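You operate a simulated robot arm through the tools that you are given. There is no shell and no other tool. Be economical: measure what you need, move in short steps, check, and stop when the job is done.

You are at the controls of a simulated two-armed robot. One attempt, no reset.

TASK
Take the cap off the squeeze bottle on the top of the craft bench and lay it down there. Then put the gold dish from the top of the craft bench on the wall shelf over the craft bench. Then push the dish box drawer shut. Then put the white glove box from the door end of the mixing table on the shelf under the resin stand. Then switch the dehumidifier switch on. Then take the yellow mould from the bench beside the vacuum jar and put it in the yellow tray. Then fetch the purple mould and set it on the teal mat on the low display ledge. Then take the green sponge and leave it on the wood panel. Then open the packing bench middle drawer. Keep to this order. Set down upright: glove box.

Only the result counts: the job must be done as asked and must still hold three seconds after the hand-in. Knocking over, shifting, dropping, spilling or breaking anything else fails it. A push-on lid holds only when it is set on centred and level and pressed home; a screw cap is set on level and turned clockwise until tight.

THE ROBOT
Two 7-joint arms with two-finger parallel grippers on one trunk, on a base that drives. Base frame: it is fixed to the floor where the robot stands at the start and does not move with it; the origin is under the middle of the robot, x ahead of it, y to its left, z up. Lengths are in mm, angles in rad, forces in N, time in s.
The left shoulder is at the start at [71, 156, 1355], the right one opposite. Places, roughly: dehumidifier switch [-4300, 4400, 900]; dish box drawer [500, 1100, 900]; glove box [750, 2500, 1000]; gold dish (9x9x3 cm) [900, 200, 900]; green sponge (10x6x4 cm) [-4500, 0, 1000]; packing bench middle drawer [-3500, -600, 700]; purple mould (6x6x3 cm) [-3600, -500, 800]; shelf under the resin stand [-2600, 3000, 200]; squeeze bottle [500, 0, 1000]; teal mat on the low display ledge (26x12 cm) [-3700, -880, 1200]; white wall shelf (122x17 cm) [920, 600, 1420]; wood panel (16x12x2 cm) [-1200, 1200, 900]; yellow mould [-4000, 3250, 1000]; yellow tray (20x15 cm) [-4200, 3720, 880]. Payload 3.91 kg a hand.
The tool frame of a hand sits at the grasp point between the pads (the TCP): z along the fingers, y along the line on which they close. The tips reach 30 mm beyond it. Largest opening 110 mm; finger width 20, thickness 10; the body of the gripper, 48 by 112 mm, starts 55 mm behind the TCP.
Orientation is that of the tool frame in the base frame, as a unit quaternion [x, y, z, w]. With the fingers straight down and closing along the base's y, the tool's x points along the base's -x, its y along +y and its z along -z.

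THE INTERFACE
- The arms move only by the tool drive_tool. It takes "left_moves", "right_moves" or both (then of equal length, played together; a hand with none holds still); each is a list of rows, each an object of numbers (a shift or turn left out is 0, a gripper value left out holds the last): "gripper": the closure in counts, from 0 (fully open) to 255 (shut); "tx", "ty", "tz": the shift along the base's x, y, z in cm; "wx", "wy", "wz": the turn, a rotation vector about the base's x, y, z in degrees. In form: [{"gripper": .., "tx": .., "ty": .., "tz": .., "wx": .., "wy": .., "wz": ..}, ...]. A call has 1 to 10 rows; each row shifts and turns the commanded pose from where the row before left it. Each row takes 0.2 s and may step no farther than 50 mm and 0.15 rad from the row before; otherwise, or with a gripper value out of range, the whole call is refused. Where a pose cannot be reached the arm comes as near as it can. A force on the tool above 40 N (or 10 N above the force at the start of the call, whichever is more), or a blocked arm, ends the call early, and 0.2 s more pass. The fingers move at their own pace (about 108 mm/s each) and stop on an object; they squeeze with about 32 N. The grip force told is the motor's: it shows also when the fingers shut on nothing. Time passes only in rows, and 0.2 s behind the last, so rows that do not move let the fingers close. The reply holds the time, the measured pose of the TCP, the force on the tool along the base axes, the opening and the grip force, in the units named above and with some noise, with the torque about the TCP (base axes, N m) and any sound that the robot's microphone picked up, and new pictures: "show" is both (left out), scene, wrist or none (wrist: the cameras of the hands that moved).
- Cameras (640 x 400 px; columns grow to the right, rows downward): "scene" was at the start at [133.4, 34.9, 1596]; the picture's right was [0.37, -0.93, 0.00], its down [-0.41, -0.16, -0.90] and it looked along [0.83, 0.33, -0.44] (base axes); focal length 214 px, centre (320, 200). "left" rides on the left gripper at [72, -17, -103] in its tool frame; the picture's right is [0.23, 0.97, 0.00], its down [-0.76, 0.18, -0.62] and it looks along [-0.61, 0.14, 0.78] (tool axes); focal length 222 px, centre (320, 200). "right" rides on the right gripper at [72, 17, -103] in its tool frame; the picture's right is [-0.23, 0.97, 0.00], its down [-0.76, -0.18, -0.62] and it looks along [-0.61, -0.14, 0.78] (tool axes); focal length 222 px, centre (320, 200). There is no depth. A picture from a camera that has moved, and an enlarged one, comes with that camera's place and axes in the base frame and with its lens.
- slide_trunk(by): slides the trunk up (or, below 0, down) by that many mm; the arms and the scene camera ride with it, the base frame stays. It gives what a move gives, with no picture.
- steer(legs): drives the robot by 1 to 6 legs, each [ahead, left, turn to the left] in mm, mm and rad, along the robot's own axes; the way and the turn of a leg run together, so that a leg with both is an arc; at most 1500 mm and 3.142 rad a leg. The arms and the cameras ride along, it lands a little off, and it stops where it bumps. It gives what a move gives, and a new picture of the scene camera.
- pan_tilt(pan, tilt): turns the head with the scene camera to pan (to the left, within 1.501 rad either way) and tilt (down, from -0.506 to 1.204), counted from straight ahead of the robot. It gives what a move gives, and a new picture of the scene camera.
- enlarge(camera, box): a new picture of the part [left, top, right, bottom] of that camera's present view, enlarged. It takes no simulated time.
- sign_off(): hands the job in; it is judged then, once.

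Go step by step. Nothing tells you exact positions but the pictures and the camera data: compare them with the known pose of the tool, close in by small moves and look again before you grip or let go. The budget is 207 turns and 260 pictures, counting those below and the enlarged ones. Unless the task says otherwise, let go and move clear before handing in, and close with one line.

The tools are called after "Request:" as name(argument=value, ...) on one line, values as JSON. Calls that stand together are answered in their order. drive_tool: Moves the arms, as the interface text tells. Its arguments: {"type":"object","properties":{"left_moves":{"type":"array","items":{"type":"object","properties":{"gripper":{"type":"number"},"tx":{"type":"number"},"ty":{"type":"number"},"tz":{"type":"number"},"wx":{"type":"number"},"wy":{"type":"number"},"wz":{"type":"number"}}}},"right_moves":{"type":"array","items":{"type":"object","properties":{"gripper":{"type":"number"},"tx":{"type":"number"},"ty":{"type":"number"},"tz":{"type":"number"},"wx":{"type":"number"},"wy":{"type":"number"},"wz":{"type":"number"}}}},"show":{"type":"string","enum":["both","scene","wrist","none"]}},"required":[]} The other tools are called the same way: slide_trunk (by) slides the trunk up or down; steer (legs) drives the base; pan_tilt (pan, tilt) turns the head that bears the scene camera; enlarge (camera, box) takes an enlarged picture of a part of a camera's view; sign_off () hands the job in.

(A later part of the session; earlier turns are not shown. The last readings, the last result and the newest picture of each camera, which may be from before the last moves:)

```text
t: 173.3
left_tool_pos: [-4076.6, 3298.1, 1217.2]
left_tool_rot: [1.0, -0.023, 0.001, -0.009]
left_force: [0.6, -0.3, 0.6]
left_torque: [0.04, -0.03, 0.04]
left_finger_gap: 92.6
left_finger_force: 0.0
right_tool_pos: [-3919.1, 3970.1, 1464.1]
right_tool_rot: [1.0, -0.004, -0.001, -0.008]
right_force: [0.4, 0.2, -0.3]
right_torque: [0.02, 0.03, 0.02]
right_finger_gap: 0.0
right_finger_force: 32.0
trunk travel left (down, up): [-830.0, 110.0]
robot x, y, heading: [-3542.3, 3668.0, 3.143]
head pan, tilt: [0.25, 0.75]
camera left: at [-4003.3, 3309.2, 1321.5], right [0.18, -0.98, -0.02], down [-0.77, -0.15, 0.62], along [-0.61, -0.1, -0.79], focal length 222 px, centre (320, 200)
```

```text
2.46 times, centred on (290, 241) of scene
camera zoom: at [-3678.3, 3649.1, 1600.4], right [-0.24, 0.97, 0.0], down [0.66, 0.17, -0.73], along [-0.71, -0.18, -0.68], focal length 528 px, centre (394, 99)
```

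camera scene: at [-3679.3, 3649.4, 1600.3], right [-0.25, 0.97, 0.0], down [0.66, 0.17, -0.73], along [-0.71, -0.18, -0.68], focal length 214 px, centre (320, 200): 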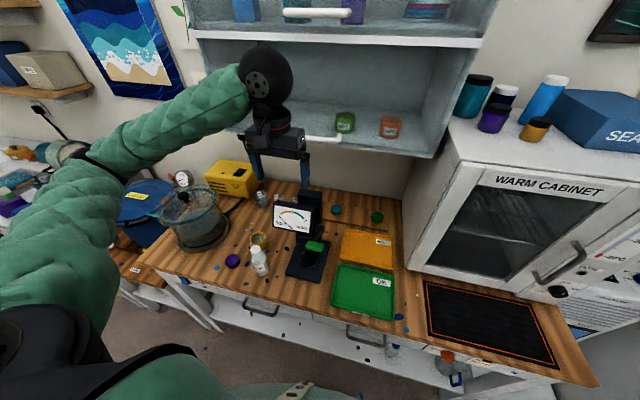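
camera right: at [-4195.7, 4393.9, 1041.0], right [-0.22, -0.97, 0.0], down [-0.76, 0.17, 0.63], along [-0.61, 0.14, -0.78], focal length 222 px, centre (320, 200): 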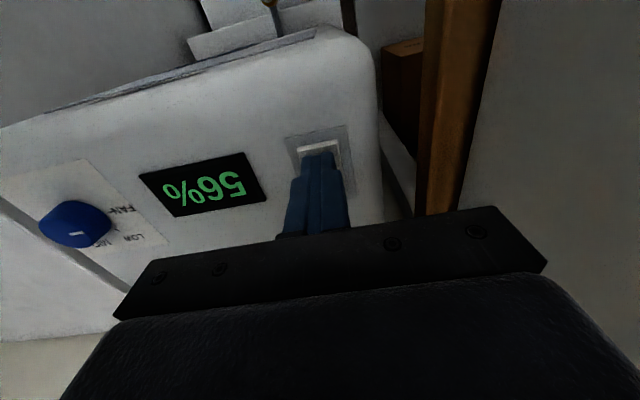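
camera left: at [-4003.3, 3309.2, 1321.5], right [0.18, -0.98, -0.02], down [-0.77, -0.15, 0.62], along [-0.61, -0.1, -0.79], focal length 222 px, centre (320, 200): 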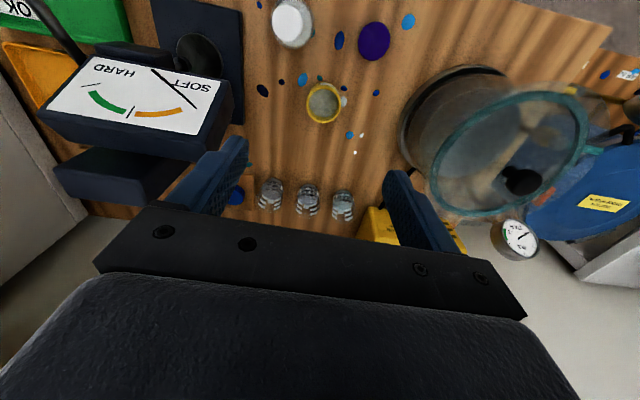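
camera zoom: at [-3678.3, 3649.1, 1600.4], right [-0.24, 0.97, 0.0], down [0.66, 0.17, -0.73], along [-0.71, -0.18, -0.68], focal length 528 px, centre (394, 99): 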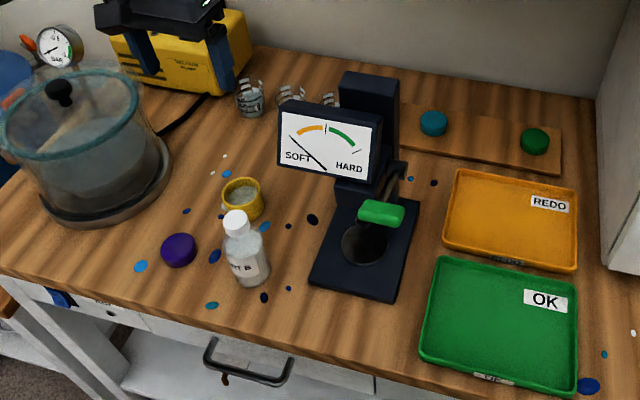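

No shift: the tester's base and screen line up exactly as before. I'll center over the mould and descend.

Request:
drive_tool(left_moves=[{"gripper": 65, "tx": -2.7, "ty": -0.5}, {"tz": -5}, {"tz": -5}, {"tz": -5}, {"tz": -5}, {"tz": -3}], show="wrist")

```text
t: 174.7
left_tool_pos: [-4103.7, 3294.6, 988.6]
left_tool_rot: [1.0, -0.024, 0.001, -0.008]
left_force: [-0.7, 0.0, -0.4]
left_torque: [-0.02, 0.04, 0.02]
left_finger_gap: 82.1
left_finger_force: 0.0
right_tool_pos: [-3921.2, 3970.6, 1464.8]
right_tool_rot: [1.0, -0.003, 0.0, -0.009]
right_force: [-0.6, -0.1, -1.2]
right_torque: [0.01, 0.02, -0.03]
right_finger_gap: 0.0
right_finger_force: 31.2
trunk travel left (down, up): [-830.0, 110.0]
robot x, y, heading: [-3546.2, 3668.8, 3.137]
head pan, tilt: [0.25, 0.75]
camera left: at [-4030.4, 3305.6, 1091.7], right [0.18, -0.98, -0.02], down [-0.77, -0.15, 0.62], along [-0.61, -0.1, -0.79], focal length 222 px, centre (320, 200)
```

left: 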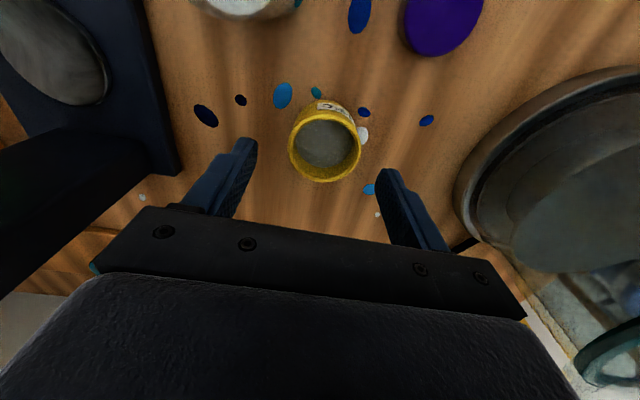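

Request:
drive_tool(left_moves=[{"ty": -0.4, "tz": -2.5}, {"tz": -2.5}, {"tz": -0.8}, {"gripper": 200}, {}, {}, {"tz": 1}, {"tz": 1.5}], show="wrist")

```text
t: 176.5
left_tool_pos: [-4103.5, 3289.1, 954.7]
left_tool_rot: [1.0, -0.023, 0.001, -0.008]
left_force: [0.0, 0.8, -1.6]
left_torque: [0.01, 0.02, 0.04]
left_finger_gap: 57.0
left_finger_force: 31.9
right_tool_pos: [-3921.1, 3970.3, 1463.4]
right_tool_rot: [1.0, -0.004, -0.001, -0.009]
right_force: [0.8, 0.2, -0.2]
right_torque: [0.02, 0.01, -0.03]
right_finger_gap: 0.1
right_finger_force: 32.0
trunk travel left (down, up): [-830.0, 110.0]
robot x, y, heading: [-3549.1, 3667.6, 3.142]
head pan, tilt: [0.25, 0.75]
camera left: at [-4029.4, 3301.2, 1057.6], right [0.18, -0.98, -0.02], down [-0.77, -0.15, 0.62], along [-0.61, -0.1, -0.79], focal length 222 px, centre (320, 200)
```

left: 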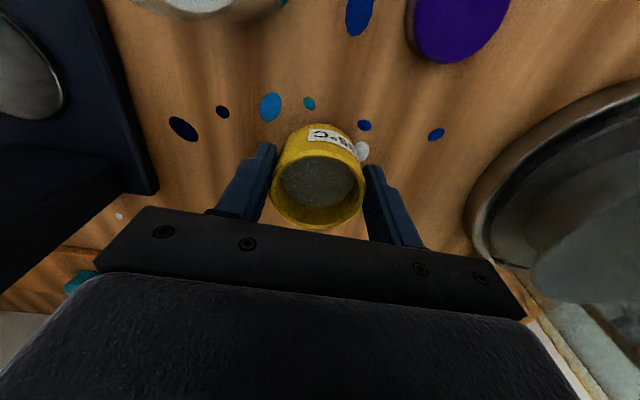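

The mould is held level. I'll raise it, pull back towards me, and strafe the base right to carry it over to the tray.

Request:
drive_tool(left_moves=[{"tz": 4}, {"tz": 5}, {"tz": 5}, {"tz": 5}, {"tz": 5}, {"tz": 5}, {"tx": 4}, {"tx": 4.5}], show="none")

Request:
steer(legs=[[0, -415, 0]])

```text
t: 178.3
left_tool_pos: [-4019.3, 3289.7, 1244.3]
left_tool_rot: [1.0, -0.024, 0.0, -0.009]
left_force: [0.3, 0.0, -1.3]
left_torque: [0.02, -0.01, 0.02]
left_finger_gap: 57.5
left_finger_force: 32.8
right_tool_pos: [-3918.0, 3970.6, 1465.1]
right_tool_rot: [1.0, -0.005, -0.001, -0.008]
right_force: [-0.6, 0.3, 0.1]
right_torque: [-0.03, 0.07, -0.03]
right_finger_gap: 0.3
right_finger_force: 32.1
trunk travel left (down, up): [-830.0, 110.0]
robot x, y, heading: [-3546.7, 3667.2, 3.138]
head pan, tilt: [0.25, 0.75]
```

```text
t: 180.8
left_tool_pos: [-4021.0, 3699.3, 1242.3]
left_tool_rot: [1.0, -0.023, 0.001, -0.009]
left_force: [-0.4, 0.1, -1.2]
left_torque: [0.02, -0.01, 0.02]
left_finger_gap: 57.2
left_finger_force: 32.0
right_tool_pos: [-3920.0, 4380.9, 1463.8]
right_tool_rot: [1.0, -0.003, -0.001, -0.01]
right_force: [1.0, 0.0, -0.5]
right_torque: [0.0, 0.0, 0.0]
right_finger_gap: 0.1
right_finger_force: 31.6
trunk travel left (down, up): [-830.0, 110.0]
robot x, y, heading: [-3546.5, 4077.8, 3.142]
head pan, tilt: [0.25, 0.75]
camera scene: at [-3678.7, 4059.1, 1600.2], right [-0.25, 0.97, 0.0], down [0.66, 0.17, -0.73], along [-0.71, -0.18, -0.68], focal length 214 px, centre (320, 200)
```

scene: 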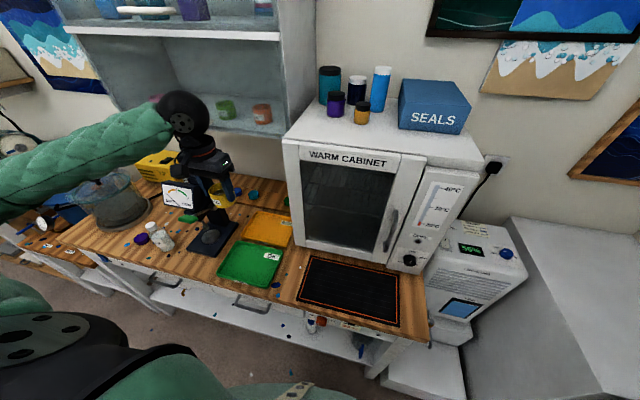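

I'll lower in front of the wall cabinet first, then move forward over the tray and look.

Request:
drive_tool(left_moves=[{"tz": -4.5}, {"tz": -4.5}, {"tz": -4.5}, {"tz": -4.5}, {"tz": -4}, {"tx": -4, "ty": 0.4}, {"tx": -4, "ty": 0.4}, {"tx": -4}, {"tx": -4}], show="both")

```text
t: 182.8
left_tool_pos: [-4182.6, 3706.9, 1019.7]
left_tool_rot: [1.0, -0.024, 0.003, -0.007]
left_force: [-0.2, 0.6, -1.0]
left_torque: [0.02, -0.03, -0.02]
left_finger_gap: 57.2
left_finger_force: 31.8
right_tool_pos: [-3923.0, 4380.9, 1462.4]
right_tool_rot: [1.0, -0.003, 0.001, -0.009]
right_force: [0.2, -0.2, 0.5]
right_torque: [0.0, -0.05, 0.0]
right_finger_gap: 0.2
right_finger_force: 31.8
trunk travel left (down, up): [-830.0, 110.0]
robot x, y, heading: [-3544.2, 4080.1, 3.144]
head pan, tilt: [0.25, 0.75]
camera scene: at [-3681.3, 4060.1, 1600.0], right [-0.25, 0.97, 0.0], down [0.66, 0.17, -0.73], along [-0.71, -0.18, -0.68], focal length 214 px, centre (320, 200)
camera left: at [-4109.9, 3718.8, 1123.1], right [0.18, -0.98, -0.01], down [-0.77, -0.15, 0.62], along [-0.61, -0.1, -0.79], focal length 222 px, centre (320, 200)
```

scene: 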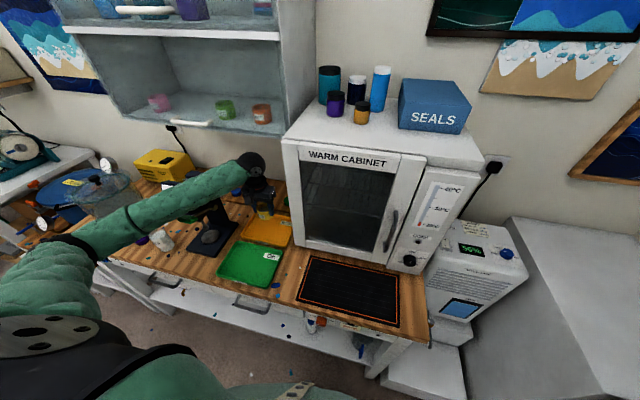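
left: 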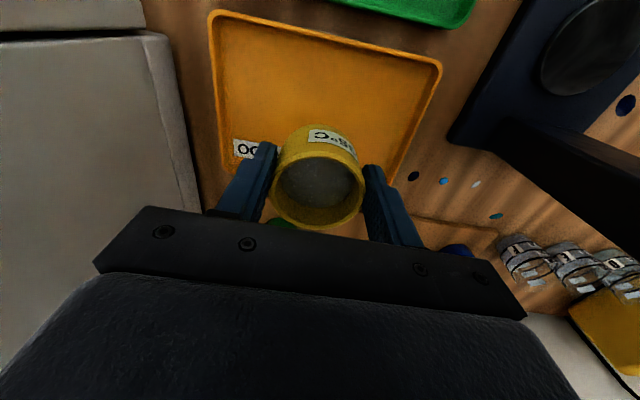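

The mould will land nearly at the tray center. Lowering.

Request:
drive_tool(left_moves=[{"tx": 0.8, "tz": -3.5}, {"tz": -3}, {"tz": -1}, {"tz": -0.4}, {"tz": -0.4}, {"tz": -0.4}, {"tz": -0.3}, {"tz": -0.3}], show="none")

```text
t: 184.7
left_tool_pos: [-4173.0, 3706.1, 936.0]
left_tool_rot: [1.0, -0.023, -0.003, -0.008]
left_force: [10.1, 2.6, 27.4]
left_torque: [-0.41, -0.64, 0.2]
left_finger_gap: 56.7
left_finger_force: 32.4
right_tool_pos: [-3918.4, 4381.2, 1464.3]
right_tool_rot: [1.0, -0.003, -0.001, -0.008]
right_force: [0.0, -0.9, 0.0]
right_torque: [-0.01, 0.01, 0.03]
right_finger_gap: 0.0
right_finger_force: 31.7
trunk travel left (down, up): [-830.0, 110.0]
robot x, y, heading: [-3544.9, 4078.4, 3.139]
head pan, tilt: [0.25, 0.75]
stopped in row 8 (left hand): the force on the tool passed its limit at 41 N (the readings are from after the stop); the commanded pose is now the measured one
```

Request:
drive_tool(left_moves=[{"tz": 0.15}, {"gripper": 80}, {}, {"tz": 2}, {"tz": 4}, {"tz": 3.5}, {"tx": 4.5}, {"tx": 4.5}, {"tx": 4.5}, {"tx": 4.5}], show="none")

Request:
enlarge(camera="scene", box=[160, 140, 340, 300])

```text
t: 186.9
left_tool_pos: [-3992.9, 3703.4, 1034.7]
left_tool_rot: [1.0, -0.023, -0.003, -0.008]
left_force: [1.0, 1.1, -0.3]
left_torque: [0.0, 0.0, -0.03]
left_finger_gap: 75.4
left_finger_force: 0.1
right_tool_pos: [-3917.6, 4380.8, 1465.2]
right_tool_rot: [1.0, -0.004, -0.002, -0.008]
right_force: [1.1, 0.4, 0.1]
right_torque: [0.0, 0.05, 0.0]
right_finger_gap: 0.0
right_finger_force: 31.9
trunk travel left (down, up): [-830.0, 110.0]
robot x, y, heading: [-3543.3, 4077.2, 3.137]
head pan, tilt: [0.25, 0.75]
```

```text
2.50 times, centred on (250, 220) of scene
camera zoom: at [-3676.3, 4059.9, 1600.4], right [-0.25, 0.97, 0.0], down [0.66, 0.17, -0.73], along [-0.71, -0.18, -0.68], focal length 536 px, centre (495, 150)
```

zoom: 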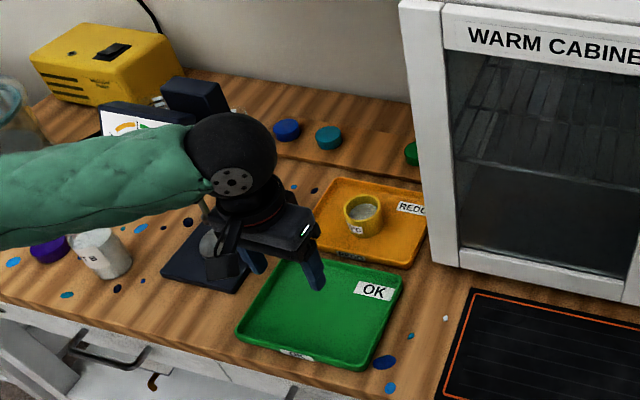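

The yellow mould is in the yellow tray. Now I'll raise the left hand and drive down the corridor towards the packing bench.

Request:
drive_tool(left_moves=[{"tz": 5}, {"tz": 5}, {"tz": 5}, {"tz": 5}, {"tz": 5}, {"tz": 5}], show="none")

Request:
steer(legs=[[-150, 0, 0], [0, 1450, 0], [0, 1300, 0]])

Request:
pan_tilt(pan=1.4, tilt=0.35)

```text
t: 188.3
left_tool_pos: [-3997.5, 3707.5, 1325.5]
left_tool_rot: [1.0, -0.023, 0.0, -0.008]
left_force: [-1.0, -0.2, 1.3]
left_torque: [-0.03, 0.02, -0.02]
left_finger_gap: 75.4
left_finger_force: 0.1
right_tool_pos: [-3921.1, 4380.6, 1463.1]
right_tool_rot: [1.0, -0.003, 0.0, -0.009]
right_force: [-0.3, 0.0, 0.3]
right_torque: [-0.02, -0.01, 0.01]
right_finger_gap: 0.0
right_finger_force: 32.3
trunk travel left (down, up): [-830.0, 110.0]
robot x, y, heading: [-3543.9, 4083.4, 3.146]
head pan, tilt: [0.25, 0.75]
```

```text
t: 202.5
left_tool_pos: [-3784.0, 958.4, 1326.4]
left_tool_rot: [1.0, -0.003, -0.002, -0.008]
left_force: [-0.2, -0.8, 0.7]
left_torque: [-0.03, 0.04, 0.0]
left_finger_gap: 75.4
left_finger_force: 0.1
right_tool_pos: [-3732.4, 1633.5, 1463.8]
right_tool_rot: [1.0, 0.015, -0.001, -0.009]
right_force: [0.3, 0.0, -0.5]
right_torque: [0.01, 0.01, 0.01]
right_finger_gap: 0.0
right_finger_force: 32.0
trunk travel left (down, up): [-830.0, 110.0]
robot x, y, heading: [-3346.4, 1349.6, -3.101]
head pan, tilt: [0.25, 0.75]
camera scene: at [-3478.6, 1322.3, 1600.3], right [-0.28, 0.96, 0.0], down [0.65, 0.19, -0.73], along [-0.7, -0.21, -0.68], focal length 214 px, centre (320, 200)
```

scene: 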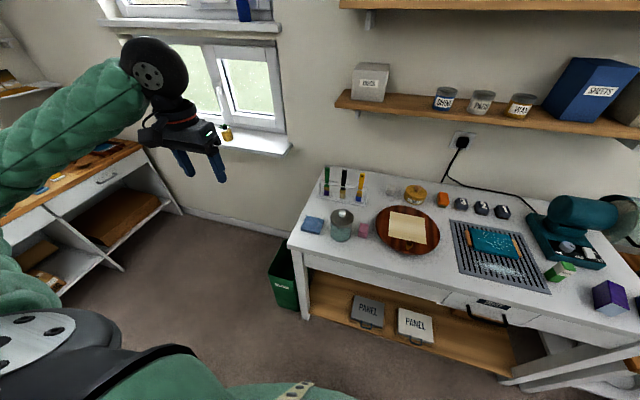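

```text
t: 203.9
left_tool_pos: [-3784.1, 957.8, 1326.2]
left_tool_rot: [1.0, -0.003, -0.002, -0.008]
left_force: [0.2, 0.8, 0.1]
left_torque: [0.01, -0.03, 0.02]
left_finger_gap: 75.6
left_finger_force: 0.0
right_tool_pos: [-3733.1, 1632.6, 1463.7]
right_tool_rot: [1.0, 0.015, -0.001, -0.009]
right_force: [0.3, -0.6, -0.2]
right_torque: [-0.03, 0.0, 0.01]
right_finger_gap: 0.0
right_finger_force: 32.2
trunk travel left (down, up): [-830.0, 110.0]
robot x, y, heading: [-3343.0, 1343.1, -3.107]
head pan, tilt: [1.4, 0.351]
camera scene: at [-3411.6, 1253.2, 1635.9], right [-0.99, 0.13, 0.0], down [0.05, 0.34, -0.94], along [-0.13, -0.93, -0.34], focal length 214 px, centre (320, 200)
```

scene: 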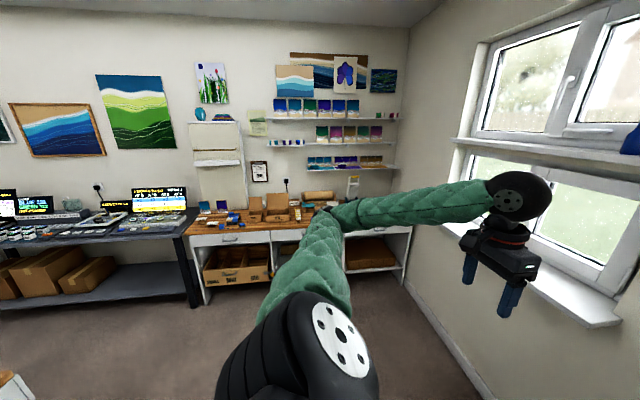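

I see the packing bench along the −y wall. I'll turn to face it and drive up.

Request:
steer(legs=[[0, 150, 0], [0, 0, 1.536], [750, -380, 0]])

Request:
pan_tilt(pan=0.0, tilt=0.55)

```text
t: 213.0
left_tool_pos: [-3330.1, 27.9, 1326.3]
left_tool_rot: [0.717, 0.697, -0.007, -0.004]
left_force: [0.2, 0.5, -0.1]
left_torque: [-0.01, -0.02, -0.02]
left_finger_gap: 75.5
left_finger_force: 0.0
right_tool_pos: [-4004.2, 94.9, 1464.7]
right_tool_rot: [0.704, 0.711, -0.007, -0.006]
right_force: [0.8, -0.1, 0.7]
right_torque: [0.0, 0.01, 0.02]
right_finger_gap: 0.0
right_finger_force: 32.0
trunk travel left (down, up): [-830.0, 110.0]
robot x, y, heading: [-3709.9, 474.5, -1.556]
head pan, tilt: [1.4, 0.351]
camera scene: at [-3618.4, 409.9, 1635.9], right [-0.16, -0.99, 0.0], down [-0.34, 0.05, -0.94], along [0.93, -0.15, -0.34], focal length 214 px, centre (320, 200)
```

scene: 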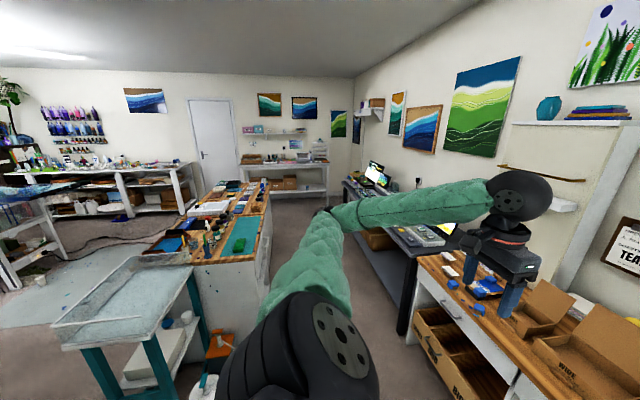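

```text
t: 214.5
left_tool_pos: [-3330.5, 27.3, 1326.9]
left_tool_rot: [0.718, 0.696, -0.007, -0.004]
left_force: [0.2, 0.4, -0.2]
left_torque: [-0.02, 0.03, -0.01]
left_finger_gap: 75.4
left_finger_force: 0.1
right_tool_pos: [-4003.8, 95.8, 1464.4]
right_tool_rot: [0.704, 0.71, -0.007, -0.005]
right_force: [0.3, 1.0, 0.5]
right_torque: [0.02, -0.01, -0.03]
right_finger_gap: 0.0
right_finger_force: 32.0
trunk travel left (down, up): [-830.0, 110.0]
robot x, y, heading: [-3710.7, 469.9, -1.554]
head pan, tilt: [0.0, 0.55]
camera scene: at [-3709.0, 334.7, 1617.7], right [-1.0, -0.01, 0.0], down [-0.01, 0.52, -0.85], along [0.01, -0.85, -0.52], focal length 214 px, centre (320, 200)
```

scene: 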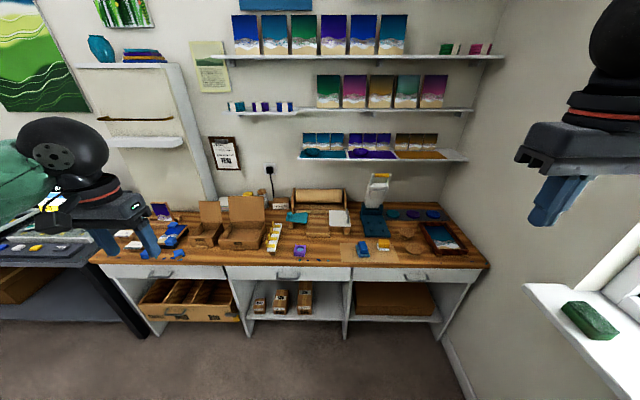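

Request:
enlarge(camera="scene", box=[250, 120, 490, 285])

```text
2.42 times, centred on (370, 202) of scene
camera zoom: at [-3709.0, 334.7, 1617.7], right [-1.0, -0.01, 0.0], down [-0.01, 0.52, -0.85], along [0.01, -0.85, -0.52], focal length 520 px, centre (199, 194)
```

zoom: 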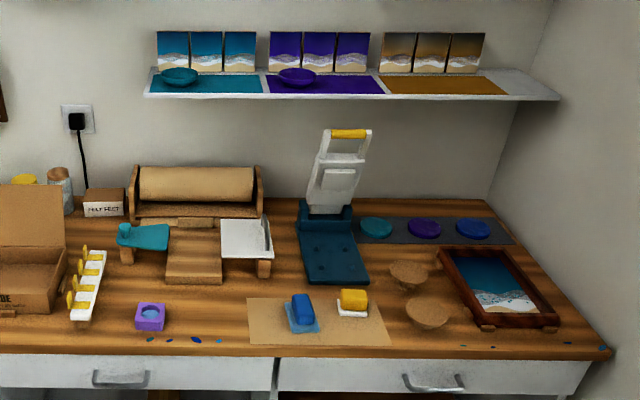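

The purple mould is at about (−3600,−440) on the bench. The teal mat spans x −3584 to −3838 on the ledge, with a dish at its left, so the free part is near (−3775,−845). The green sponge is on the window sill. Driving closer.

Request:
steer(legs=[[420, -90, -0.016]])

Request:
enlarge(camera="left", box=[0, 0, 640, 400])

```text
t: 216.7
left_tool_pos: [-3408.8, -350.7, 1333.0]
left_tool_rot: [0.676, 0.736, -0.025, -0.002]
left_force: [3.8, -1.9, -4.4]
left_torque: [0.23, 0.32, -0.04]
left_finger_gap: 75.5
left_finger_force: 0.0
right_tool_pos: [-4057.8, -395.8, 1423.6]
right_tool_rot: [0.655, 0.755, 0.016, 0.004]
right_force: [3.6, 2.3, 0.5]
right_torque: [-0.09, 0.28, 0.0]
right_finger_gap: 0.2
right_finger_force: 31.6
trunk travel left (down, up): [-830.0, 110.0]
robot x, y, heading: [-3750.2, 76.6, -1.397]
head pan, tilt: [0.0, 0.55]
stopped in leg 1: the robot was blocked; the commanded pose is now the measured one
camera scene: at [-3706.8, -96.5, 1615.4], right [-0.98, -0.18, 0.01], down [-0.1, 0.53, -0.84], along [0.14, -0.83, -0.54], focal length 214 px, centre (320, 200)
```

scene: 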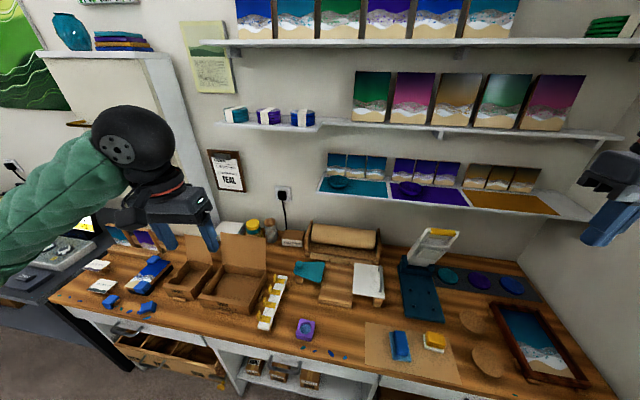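

```text
1.00 times, centred on (320, 200) of left (not enlarged: the box is as wide or as high as the picture)
camera zoom: at [-3426.8, -276.9, 1433.7], right [0.95, 0.31, -0.05], down [0.26, -0.72, 0.64], along [0.16, -0.62, -0.77], focal length 222 px, centre (320, 200)
```

zoom: 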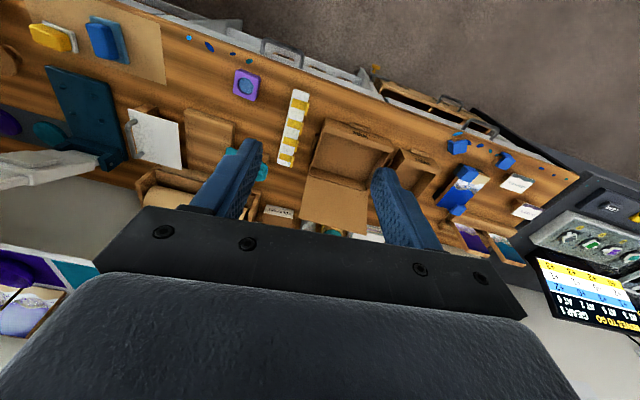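

The right arm probably bumped the window ledge and the robot skewed. I'll move away from the window and check that side.

Request:
steer(legs=[[-30, 170, -0.16]])

Request:
pan_tilt(pan=-1.1, tilt=0.45)

```text
t: 218.2
left_tool_pos: [-3312.1, -330.1, 1338.4]
left_tool_rot: [0.739, 0.674, -0.023, 0.006]
left_force: [0.2, -0.6, -0.6]
left_torque: [0.04, -0.03, -0.01]
left_finger_gap: 75.4
left_finger_force: 0.0
right_tool_pos: [-3962.9, -256.2, 1433.4]
right_tool_rot: [0.719, 0.695, 0.008, 0.012]
right_force: [0.4, -1.1, 0.1]
right_torque: [0.04, 0.01, -0.05]
right_finger_gap: 0.1
right_finger_force: 31.7
trunk travel left (down, up): [-830.0, 110.0]
robot x, y, heading: [-3582.2, 124.8, -1.576]
head pan, tilt: [0.0, 0.55]
camera scene: at [-3589.8, -21.0, 1616.8], right [-1.0, 0.01, 0.0], down [0.0, 0.53, -0.85], along [0.0, -0.85, -0.53], focal length 214 px, centre (320, 200)
```

scene: 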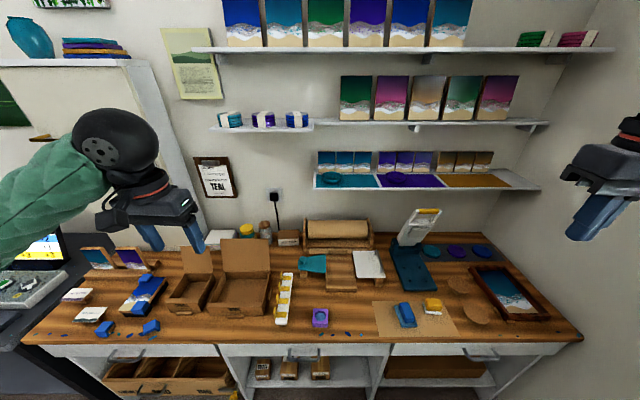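

```text
t: 219.5
left_tool_pos: [-3313.0, -323.9, 1340.1]
left_tool_rot: [0.739, 0.673, -0.026, 0.007]
left_force: [0.3, 0.2, 0.5]
left_torque: [0.02, 0.02, 0.0]
left_finger_gap: 75.2
left_finger_force: 0.1
right_tool_pos: [-3960.7, -249.0, 1435.9]
right_tool_rot: [0.72, 0.693, 0.006, 0.013]
right_force: [-0.1, 0.0, 0.1]
right_torque: [-0.05, 0.0, 0.0]
right_finger_gap: 0.0
right_finger_force: 32.2
trunk travel left (down, up): [-830.0, 110.0]
robot x, y, heading: [-3589.7, 123.6, -1.571]
head pan, tilt: [-1.1, 0.45]
camera scene: at [-3670.9, 35.0, 1626.8], right [-0.45, 0.89, 0.0], down [0.39, 0.2, -0.9], along [-0.8, -0.41, -0.44], focal length 214 px, centre (320, 200)
```

scene: 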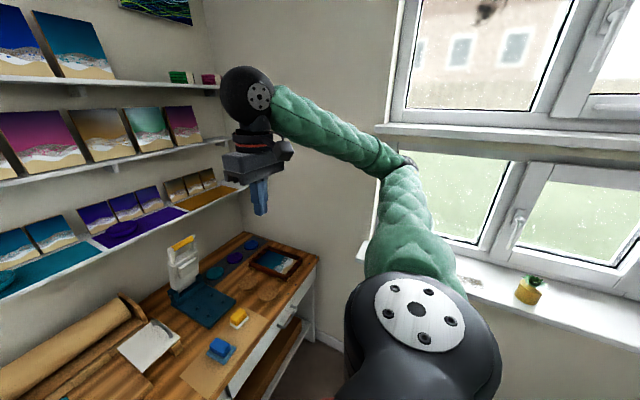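

Nothing looks displaced. From here the right hand suits both the mould, near (−3592,−467,822), and the ledge. I'll bring it over with a 45° forward tilt and nudge the base forward.

Request:
steer(legs=[[60, 0, 0]])

Request:
drive_tool(right_moves=[{"gripper": 40, "tx": 3.6, "ty": -0.8, "tz": -3}, {"tx": 3.6, "ty": -0.8, "tz": -3}, {"tx": 3.6, "ty": -0.8, "tz": -3, "wx": -7.5}, {"tx": 3.6, "ty": -0.8, "tz": -3, "wx": -7.5}, {"tx": 3.6, "ty": -0.8, "tz": -3, "wx": -7.5}, {"tx": 3.6, "ty": -0.8, "tz": -3, "wx": -7.5}, {"tx": 3.6, "ty": -0.8, "tz": -3, "wx": -7.5}, {"tx": 3.6, "ty": -0.8, "tz": -3, "wx": -7.5}, {"tx": 3.6, "ty": -0.8, "tz": -3}, {"tx": 3.6, "ty": -0.8, "tz": -3}], show="wrist")

Request:
pan_tilt(pan=0, tilt=0.6)

```text
t: 220.5
left_tool_pos: [-3313.8, -382.2, 1341.4]
left_tool_rot: [0.739, 0.673, -0.028, 0.007]
left_force: [0.2, 0.4, 0.4]
left_torque: [-0.05, -0.02, 0.01]
left_finger_gap: 75.4
left_finger_force: 0.0
right_tool_pos: [-3963.2, -307.8, 1436.8]
right_tool_rot: [0.72, 0.694, 0.006, 0.014]
right_force: [-0.2, 0.0, 0.6]
right_torque: [-0.01, 0.01, -0.01]
right_finger_gap: 0.0
right_finger_force: 32.4
trunk travel left (down, up): [-830.0, 110.0]
robot x, y, heading: [-3589.7, 65.3, -1.577]
head pan, tilt: [-1.1, 0.45]
camera scene: at [-3672.1, -22.9, 1627.0], right [-0.45, 0.89, 0.0], down [0.39, 0.19, -0.9], along [-0.8, -0.4, -0.43], focal length 214 px, centre (320, 200)
```

scene: 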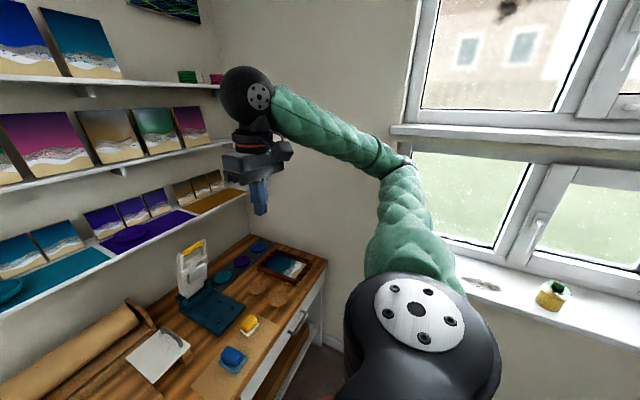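

```text
t: 222.7
left_tool_pos: [-3311.2, -384.5, 1339.2]
left_tool_rot: [0.74, 0.672, -0.026, 0.005]
left_force: [0.0, -0.1, -0.5]
left_torque: [0.0, 0.03, -0.03]
left_finger_gap: 75.5
left_finger_force: 0.0
right_tool_pos: [-3595.8, -519.6, 1185.8]
right_tool_rot: [0.661, 0.643, -0.26, 0.285]
right_force: [-0.3, 0.2, 0.5]
right_torque: [-0.02, 0.03, -0.01]
right_finger_gap: 93.0
right_finger_force: 0.1
right hand out of reach, approached as far as the arm can: row 1, 2, 3, 4, 5, 6, 7
trunk travel left (down, up): [-830.0, 110.0]
robot x, y, heading: [-3587.9, 65.1, -1.58]
head pan, tilt: [-1.1, 0.45]
camera right: at [-3580.3, -394.2, 1207.3], right [0.96, -0.17, 0.2], down [-0.22, -0.09, 0.97], along [-0.14, -0.98, -0.12], focal length 222 px, centre (320, 200)
```

right: 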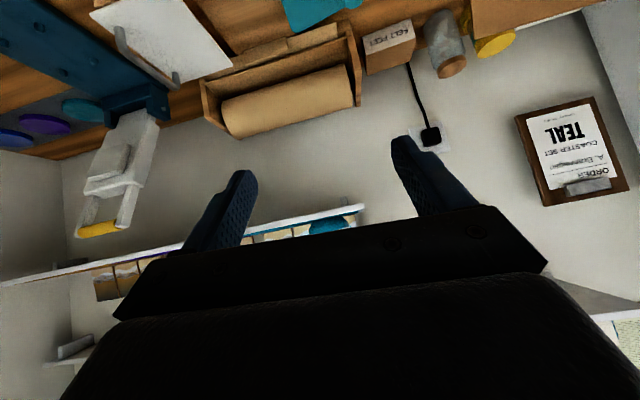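

```text
t: 224.0
left_tool_pos: [-3314.2, -383.7, 1339.8]
left_tool_rot: [0.739, 0.674, -0.026, 0.006]
left_force: [-0.1, 0.1, -0.2]
left_torque: [0.01, 0.0, -0.03]
left_finger_gap: 75.4
left_finger_force: 0.0
right_tool_pos: [-3599.3, -519.9, 1187.0]
right_tool_rot: [0.66, 0.644, -0.259, 0.288]
right_force: [-0.9, 0.8, 0.3]
right_torque: [-0.02, 0.01, -0.03]
right_finger_gap: 92.6
right_finger_force: 0.1
trunk travel left (down, up): [-830.0, 110.0]
robot x, y, heading: [-3583.7, 66.2, -1.577]
head pan, tilt: [0.0, 0.6]
camera scene: at [-3590.2, -73.1, 1613.1], right [-1.0, 0.01, 0.0], down [0.0, 0.57, -0.82], along [-0.01, -0.82, -0.57], focal length 214 px, centre (320, 200)
```

scene: 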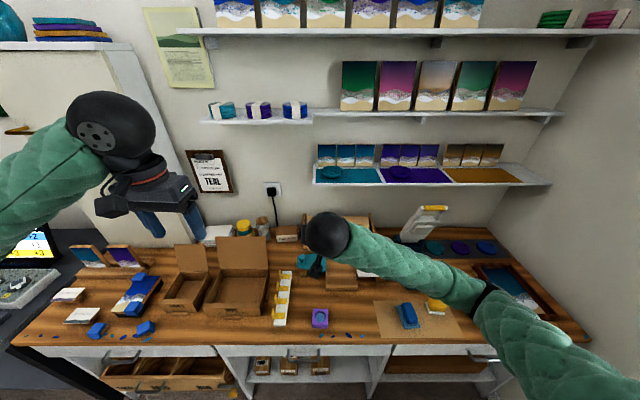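

Request:
drive_tool(right_moves=[{"gripper": 50, "ty": 3, "tz": -1, "wy": 2.6}, {"ty": 2.5, "tz": -4}, {"tz": -4.5}, {"tz": -4.5}, {"tz": -4.5}, {"tz": -4}], show="wrist")

```text
t: 225.4
left_tool_pos: [-3312.9, -384.9, 1340.3]
left_tool_rot: [0.739, 0.673, -0.025, 0.006]
left_force: [-0.3, -0.7, 0.1]
left_torque: [0.0, 0.01, 0.0]
left_finger_gap: 75.8
left_finger_force: 0.1
right_tool_pos: [-3600.5, -463.7, 958.6]
right_tool_rot: [0.653, 0.65, -0.275, 0.273]
right_force: [0.0, 0.4, 0.3]
right_torque: [0.03, 0.01, -0.02]
right_finger_gap: 88.7
right_finger_force: 0.1
trunk travel left (down, up): [-830.0, 110.0]
robot x, y, heading: [-3587.6, 67.8, -1.577]
head pan, tilt: [0.0, 0.6]
camera right: at [-3583.4, -339.5, 978.4], right [0.97, -0.17, 0.16], down [-0.18, -0.09, 0.98], along [-0.15, -0.98, -0.11], focal length 222 px, centre (320, 200)
```

right: 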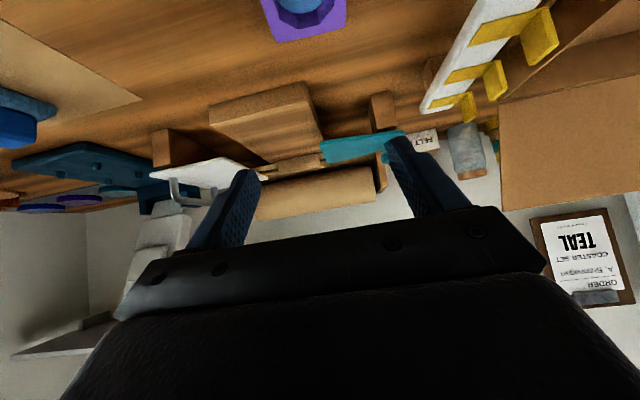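

Request:
drive_tool(right_moves=[{"tx": 0.2, "tz": -4.5}, {"tz": -4}, {"tz": -2.5}], show="wrist")

```text
t: 226.2
left_tool_pos: [-3312.4, -384.4, 1339.6]
left_tool_rot: [0.739, 0.673, -0.026, 0.006]
left_force: [0.7, 0.5, -0.1]
left_torque: [0.0, 0.02, 0.01]
left_finger_gap: 75.5
left_finger_force: 0.0
right_tool_pos: [-3599.0, -464.5, 847.4]
right_tool_rot: [0.654, 0.65, -0.274, 0.273]
right_force: [-0.3, -0.5, 0.3]
right_torque: [0.03, 0.03, -0.02]
right_finger_gap: 88.4
right_finger_force: 0.0
trunk travel left (down, up): [-830.0, 110.0]
robot x, y, heading: [-3586.8, 67.3, -1.576]
head pan, tilt: [0.0, 0.6]
camera right: at [-3582.3, -339.4, 868.3], right [0.97, -0.17, 0.16], down [-0.18, -0.09, 0.98], along [-0.15, -0.98, -0.11], focal length 222 px, centre (320, 200)
```

right: 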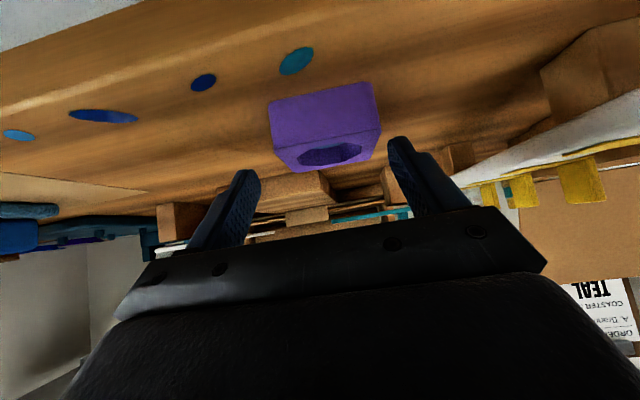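

Request:
drive_tool(right_moves=[{"tx": 0.8, "ty": -1.2}, {"ty": -1.1, "tz": -1}, {"tz": -1.0}], show="wrist")

```text
t: 227.0
left_tool_pos: [-3312.0, -385.2, 1339.5]
left_tool_rot: [0.74, 0.672, -0.025, 0.007]
left_force: [0.2, -0.2, -0.1]
left_torque: [0.0, -0.01, -0.02]
left_finger_gap: 75.6
left_finger_force: 0.0
right_tool_pos: [-3591.2, -485.5, 830.3]
right_tool_rot: [0.654, 0.65, -0.274, 0.272]
right_force: [-0.1, 0.3, -0.4]
right_torque: [-0.02, -0.01, 0.01]
right_finger_gap: 88.1
right_finger_force: 0.0
trunk travel left (down, up): [-830.0, 110.0]
robot x, y, heading: [-3586.4, 63.3, -1.576]
head pan, tilt: [0.0, 0.6]
camera right: at [-3573.3, -361.0, 850.8], right [0.97, -0.17, 0.16], down [-0.18, -0.09, 0.98], along [-0.15, -0.98, -0.11], focal length 222 px, centre (320, 200)
```

right: 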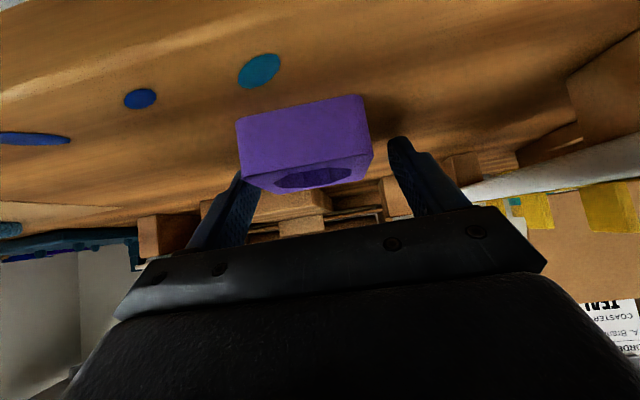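

Request:
drive_tool(right_moves=[{"tx": -0.7, "tz": -0.5}, {"gripper": 180}, {}, {}, {"tz": 1}, {"tz": 2}], show="wrist")

```text
t: 228.4
left_tool_pos: [-3312.6, -384.1, 1340.2]
left_tool_rot: [0.739, 0.673, -0.026, 0.006]
left_force: [0.8, -0.7, 0.7]
left_torque: [-0.01, -0.03, 0.01]
left_finger_gap: 75.5
left_finger_force: 0.0
right_tool_pos: [-3597.3, -484.3, 855.5]
right_tool_rot: [0.654, 0.65, -0.275, 0.272]
right_force: [-0.6, 0.7, -0.8]
right_torque: [-0.01, 0.0, -0.02]
right_finger_gap: 57.7
right_finger_force: 31.8
trunk travel left (down, up): [-830.0, 110.0]
robot x, y, heading: [-3586.6, 65.9, -1.577]
head pan, tilt: [0.0, 0.6]
camera right: at [-3580.6, -360.2, 875.4], right [0.97, -0.16, 0.16], down [-0.18, -0.09, 0.98], along [-0.15, -0.98, -0.12], focal length 222 px, centre (320, 200)
```

right: 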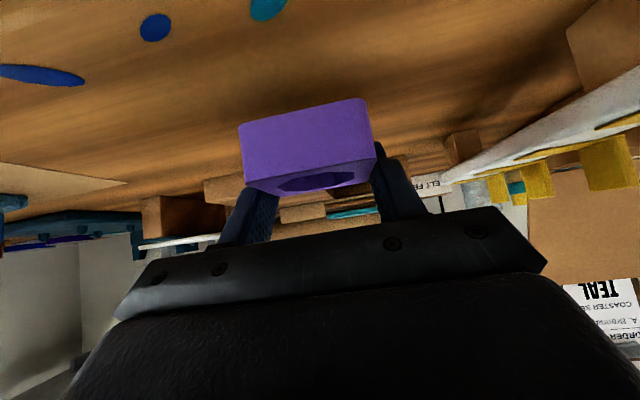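

The mould is held level. I'll raise it to ledge height and move across.

Request:
drive_tool(right_moves=[{"tz": 4.8}, {"tz": 4.8}, {"tz": 4.8}, {"tz": 4.8}, {"tz": 4.8}, {"tz": 4.8}, {"tz": 4.8}, {"tz": 4.8}, {"tz": 4.8}], show="none")

Request:
drive_tool(right_moves=[{"tx": -4, "ty": -2}, {"tx": -4, "ty": -2}, {"tx": -4, "ty": -2}, {"tx": -4, "ty": -2}, {"tx": -2, "ty": -4}, {"ty": -4}], show="both")

```text
t: 230.0
left_tool_pos: [-3312.6, -385.2, 1340.0]
left_tool_rot: [0.74, 0.672, -0.026, 0.007]
left_force: [-1.5, -0.1, 0.1]
left_torque: [0.02, -0.04, -0.02]
left_finger_gap: 75.5
left_finger_force: 0.0
right_tool_pos: [-3650.7, -484.9, 1130.6]
right_tool_rot: [0.636, 0.669, -0.328, 0.201]
right_force: [0.3, -0.5, -1.2]
right_torque: [-0.02, -0.01, -0.02]
right_finger_gap: 57.2
right_finger_force: 32.4
trunk travel left (down, up): [-830.0, 110.0]
robot x, y, heading: [-3586.3, 63.9, -1.578]
head pan, tilt: [0.0, 0.6]
stopped in row 7 (right hand): the arm was blocked; the commanded pose is now the measured one
```

```text
t: 231.4
left_tool_pos: [-3313.3, -385.9, 1338.8]
left_tool_rot: [0.74, 0.673, -0.026, 0.006]
left_force: [-0.2, 0.2, 0.5]
left_torque: [0.02, 0.0, -0.01]
left_finger_gap: 75.6
left_finger_force: 0.0
right_tool_pos: [-3830.8, -646.4, 1133.8]
right_tool_rot: [0.636, 0.669, -0.327, 0.203]
right_force: [0.0, -0.5, -0.5]
right_torque: [-0.02, 0.0, 0.01]
right_finger_gap: 57.3
right_finger_force: 32.4
trunk travel left (down, up): [-830.0, 110.0]
robot x, y, heading: [-3589.2, 67.0, -1.572]
head pan, tilt: [0.0, 0.6]
camera scene: at [-3589.7, -74.4, 1612.9], right [-1.0, 0.01, 0.0], down [0.0, 0.57, -0.82], along [-0.01, -0.82, -0.57], focal length 214 px, centre (320, 200)
camera right: at [-3807.7, -522.6, 1153.8], right [0.98, -0.19, -0.02], down [0.0, -0.11, 0.99], along [-0.19, -0.98, -0.11], focal length 222 px, centre (320, 200)
```

scene: 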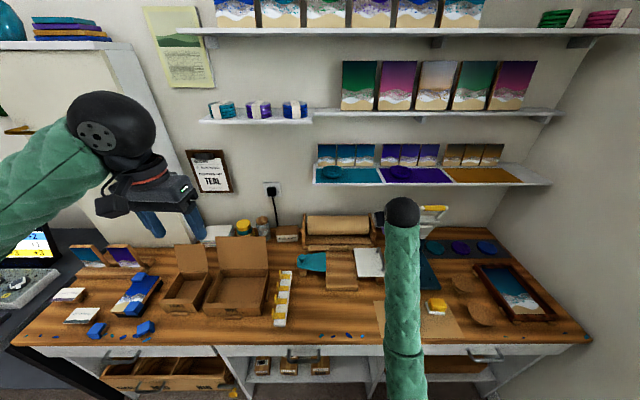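
right: 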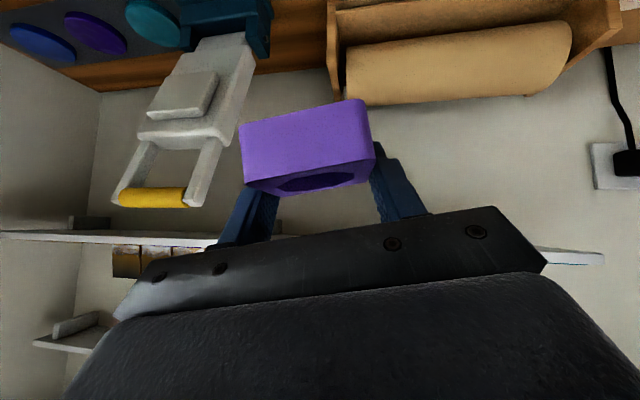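

The arm had to twist on the way up and rolled about 10°. I'll level it, center x and raise above the ledge.

Request:
drive_tool(right_moves=[{"tz": 3, "wy": -5, "tx": 1.5}, {"tz": 4, "wy": -5, "tx": 1.5}, {"tz": 4, "tx": 1.5}, {"tz": 4, "tx": 1}], show="both")

```text
t: 232.4
left_tool_pos: [-3309.5, -384.3, 1337.9]
left_tool_rot: [0.74, 0.672, -0.027, 0.004]
left_force: [0.9, -0.8, 0.5]
left_torque: [0.04, 0.06, 0.01]
left_finger_gap: 75.6
left_finger_force: 0.0
right_tool_pos: [-3795.1, -646.7, 1279.9]
right_tool_rot: [0.663, 0.647, -0.29, 0.24]
right_force: [0.8, 0.4, 0.0]
right_torque: [0.0, -0.01, -0.03]
right_finger_gap: 57.3
right_finger_force: 32.0
trunk travel left (down, up): [-830.0, 110.0]
robot x, y, heading: [-3591.2, 65.3, -1.578]
head pan, tilt: [0.0, 0.6]
camera scene: at [-3584.5, -73.0, 1612.8], right [-1.0, 0.01, 0.0], down [0.0, 0.57, -0.82], along [-0.01, -0.82, -0.57], focal length 214 px, centre (320, 200)
camera right: at [-3771.5, -524.9, 1302.8], right [0.97, -0.21, 0.1], down [-0.13, -0.11, 0.99], along [-0.2, -0.97, -0.13], focal length 222 px, centre (320, 200)
```

scene: 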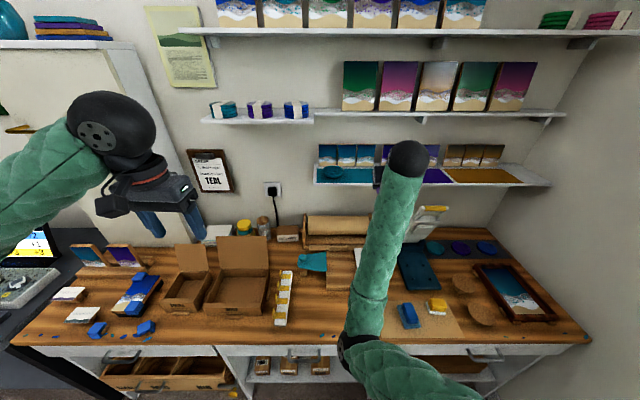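
right: 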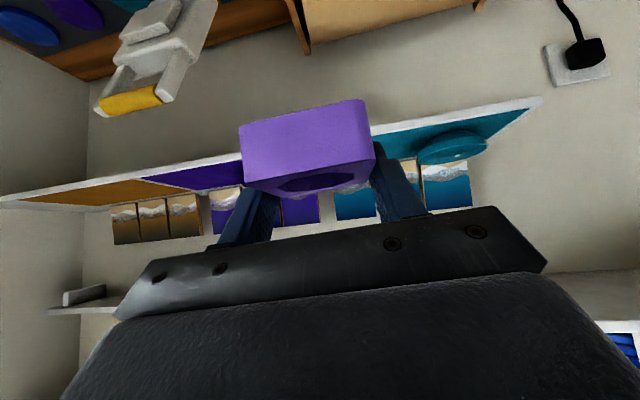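

The mould is level with the ledge in view. I'll move in over the free part of the teal mat.

Request:
drive_tool(right_moves=[{"tx": 1.5, "ty": -3, "wy": -3.3}, {"tx": 1.5, "ty": -4}, {"ty": -4}, {"ty": -4}, {"ty": -3}], show="both")

Request:
enlarge(camera="scene", box=[300, 120, 460, 220])

```text
t: 233.6
left_tool_pos: [-3314.4, -386.2, 1339.3]
left_tool_rot: [0.739, 0.673, -0.025, 0.006]
left_force: [0.2, -1.0, 0.3]
left_torque: [0.03, -0.03, -0.05]
left_finger_gap: 75.5
left_finger_force: 0.0
right_tool_pos: [-3747.1, -827.9, 1279.9]
right_tool_rot: [0.67, 0.64, -0.251, 0.279]
right_force: [0.2, 0.3, -1.4]
right_torque: [0.0, 0.02, 0.0]
right_finger_gap: 57.3
right_finger_force: 32.2
trunk travel left (down, up): [-830.0, 110.0]
robot x, y, heading: [-3585.8, 65.6, -1.579]
head pan, tilt: [0.0, 0.6]
camera scene: at [-3590.5, -74.2, 1613.0], right [-1.0, 0.01, 0.0], down [0.0, 0.57, -0.82], along [0.0, -0.82, -0.57], focal length 214 px, centre (320, 200)
camera right: at [-3728.7, -703.7, 1304.8], right [0.96, -0.19, 0.21], down [-0.23, -0.11, 0.97], along [-0.16, -0.98, -0.15], focal length 222 px, centre (320, 200)
```

scene: 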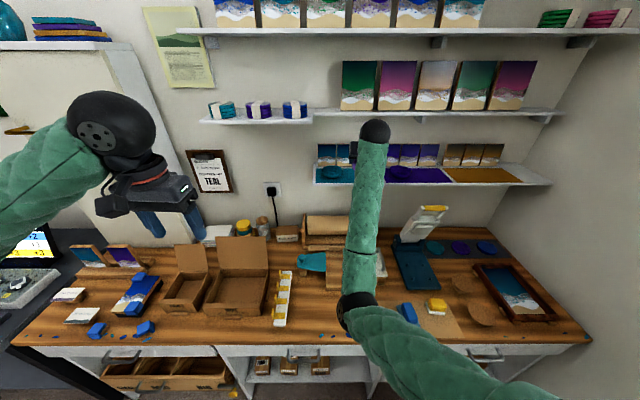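
right: 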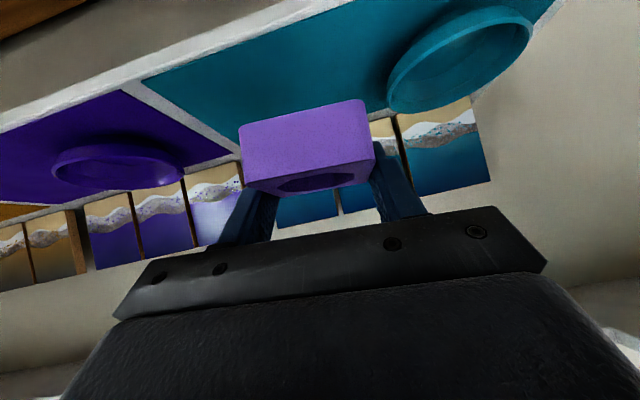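

```text
4.00 times, centred on (380, 170) of scene
camera zoom: at [-3590.5, -74.2, 1613.0], right [-1.0, 0.01, 0.0], down [0.0, 0.57, -0.82], along [0.0, -0.82, -0.57], focal length 858 px, centre (80, 320)
```

zoom: 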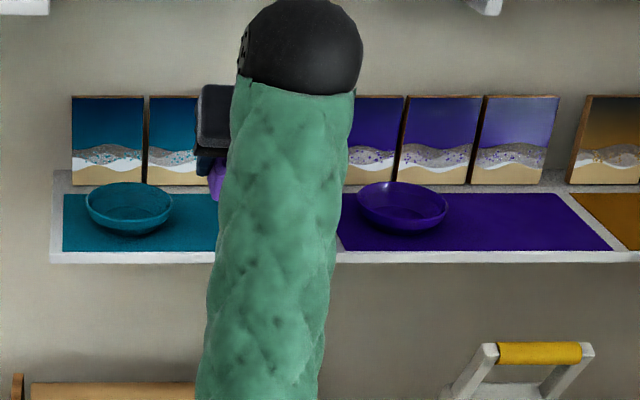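

The mould hovers over the teal mat. I'll adjust slightly to (−3760,−847), level, and lower gently.

Request:
drive_tool(right_moves=[{"tx": -1.2, "ty": -1.6, "wy": 3}, {"tz": -1.5}, {"tz": -1}, {}], show="wrist")

```text
t: 234.6
left_tool_pos: [-3313.9, -385.3, 1339.2]
left_tool_rot: [0.739, 0.673, -0.025, 0.006]
left_force: [-0.8, 0.2, 0.4]
left_torque: [0.01, 0.01, 0.01]
left_finger_gap: 75.7
left_finger_force: 0.0
right_tool_pos: [-3756.5, -842.3, 1254.9]
right_tool_rot: [0.663, 0.647, -0.269, 0.262]
right_force: [0.3, -0.9, -0.5]
right_torque: [0.02, 0.0, 0.0]
right_finger_gap: 57.4
right_finger_force: 32.1
trunk travel left (down, up): [-830.0, 110.0]
robot x, y, heading: [-3586.8, 66.6, -1.575]
head pan, tilt: [0.0, 0.6]
camera right: at [-3738.1, -719.5, 1278.1], right [0.97, -0.19, 0.16], down [-0.18, -0.11, 0.98], along [-0.16, -0.98, -0.14], focal length 222 px, centre (320, 200)
```

right: 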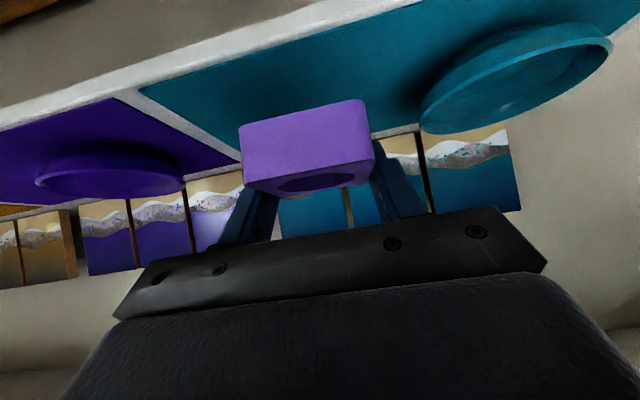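

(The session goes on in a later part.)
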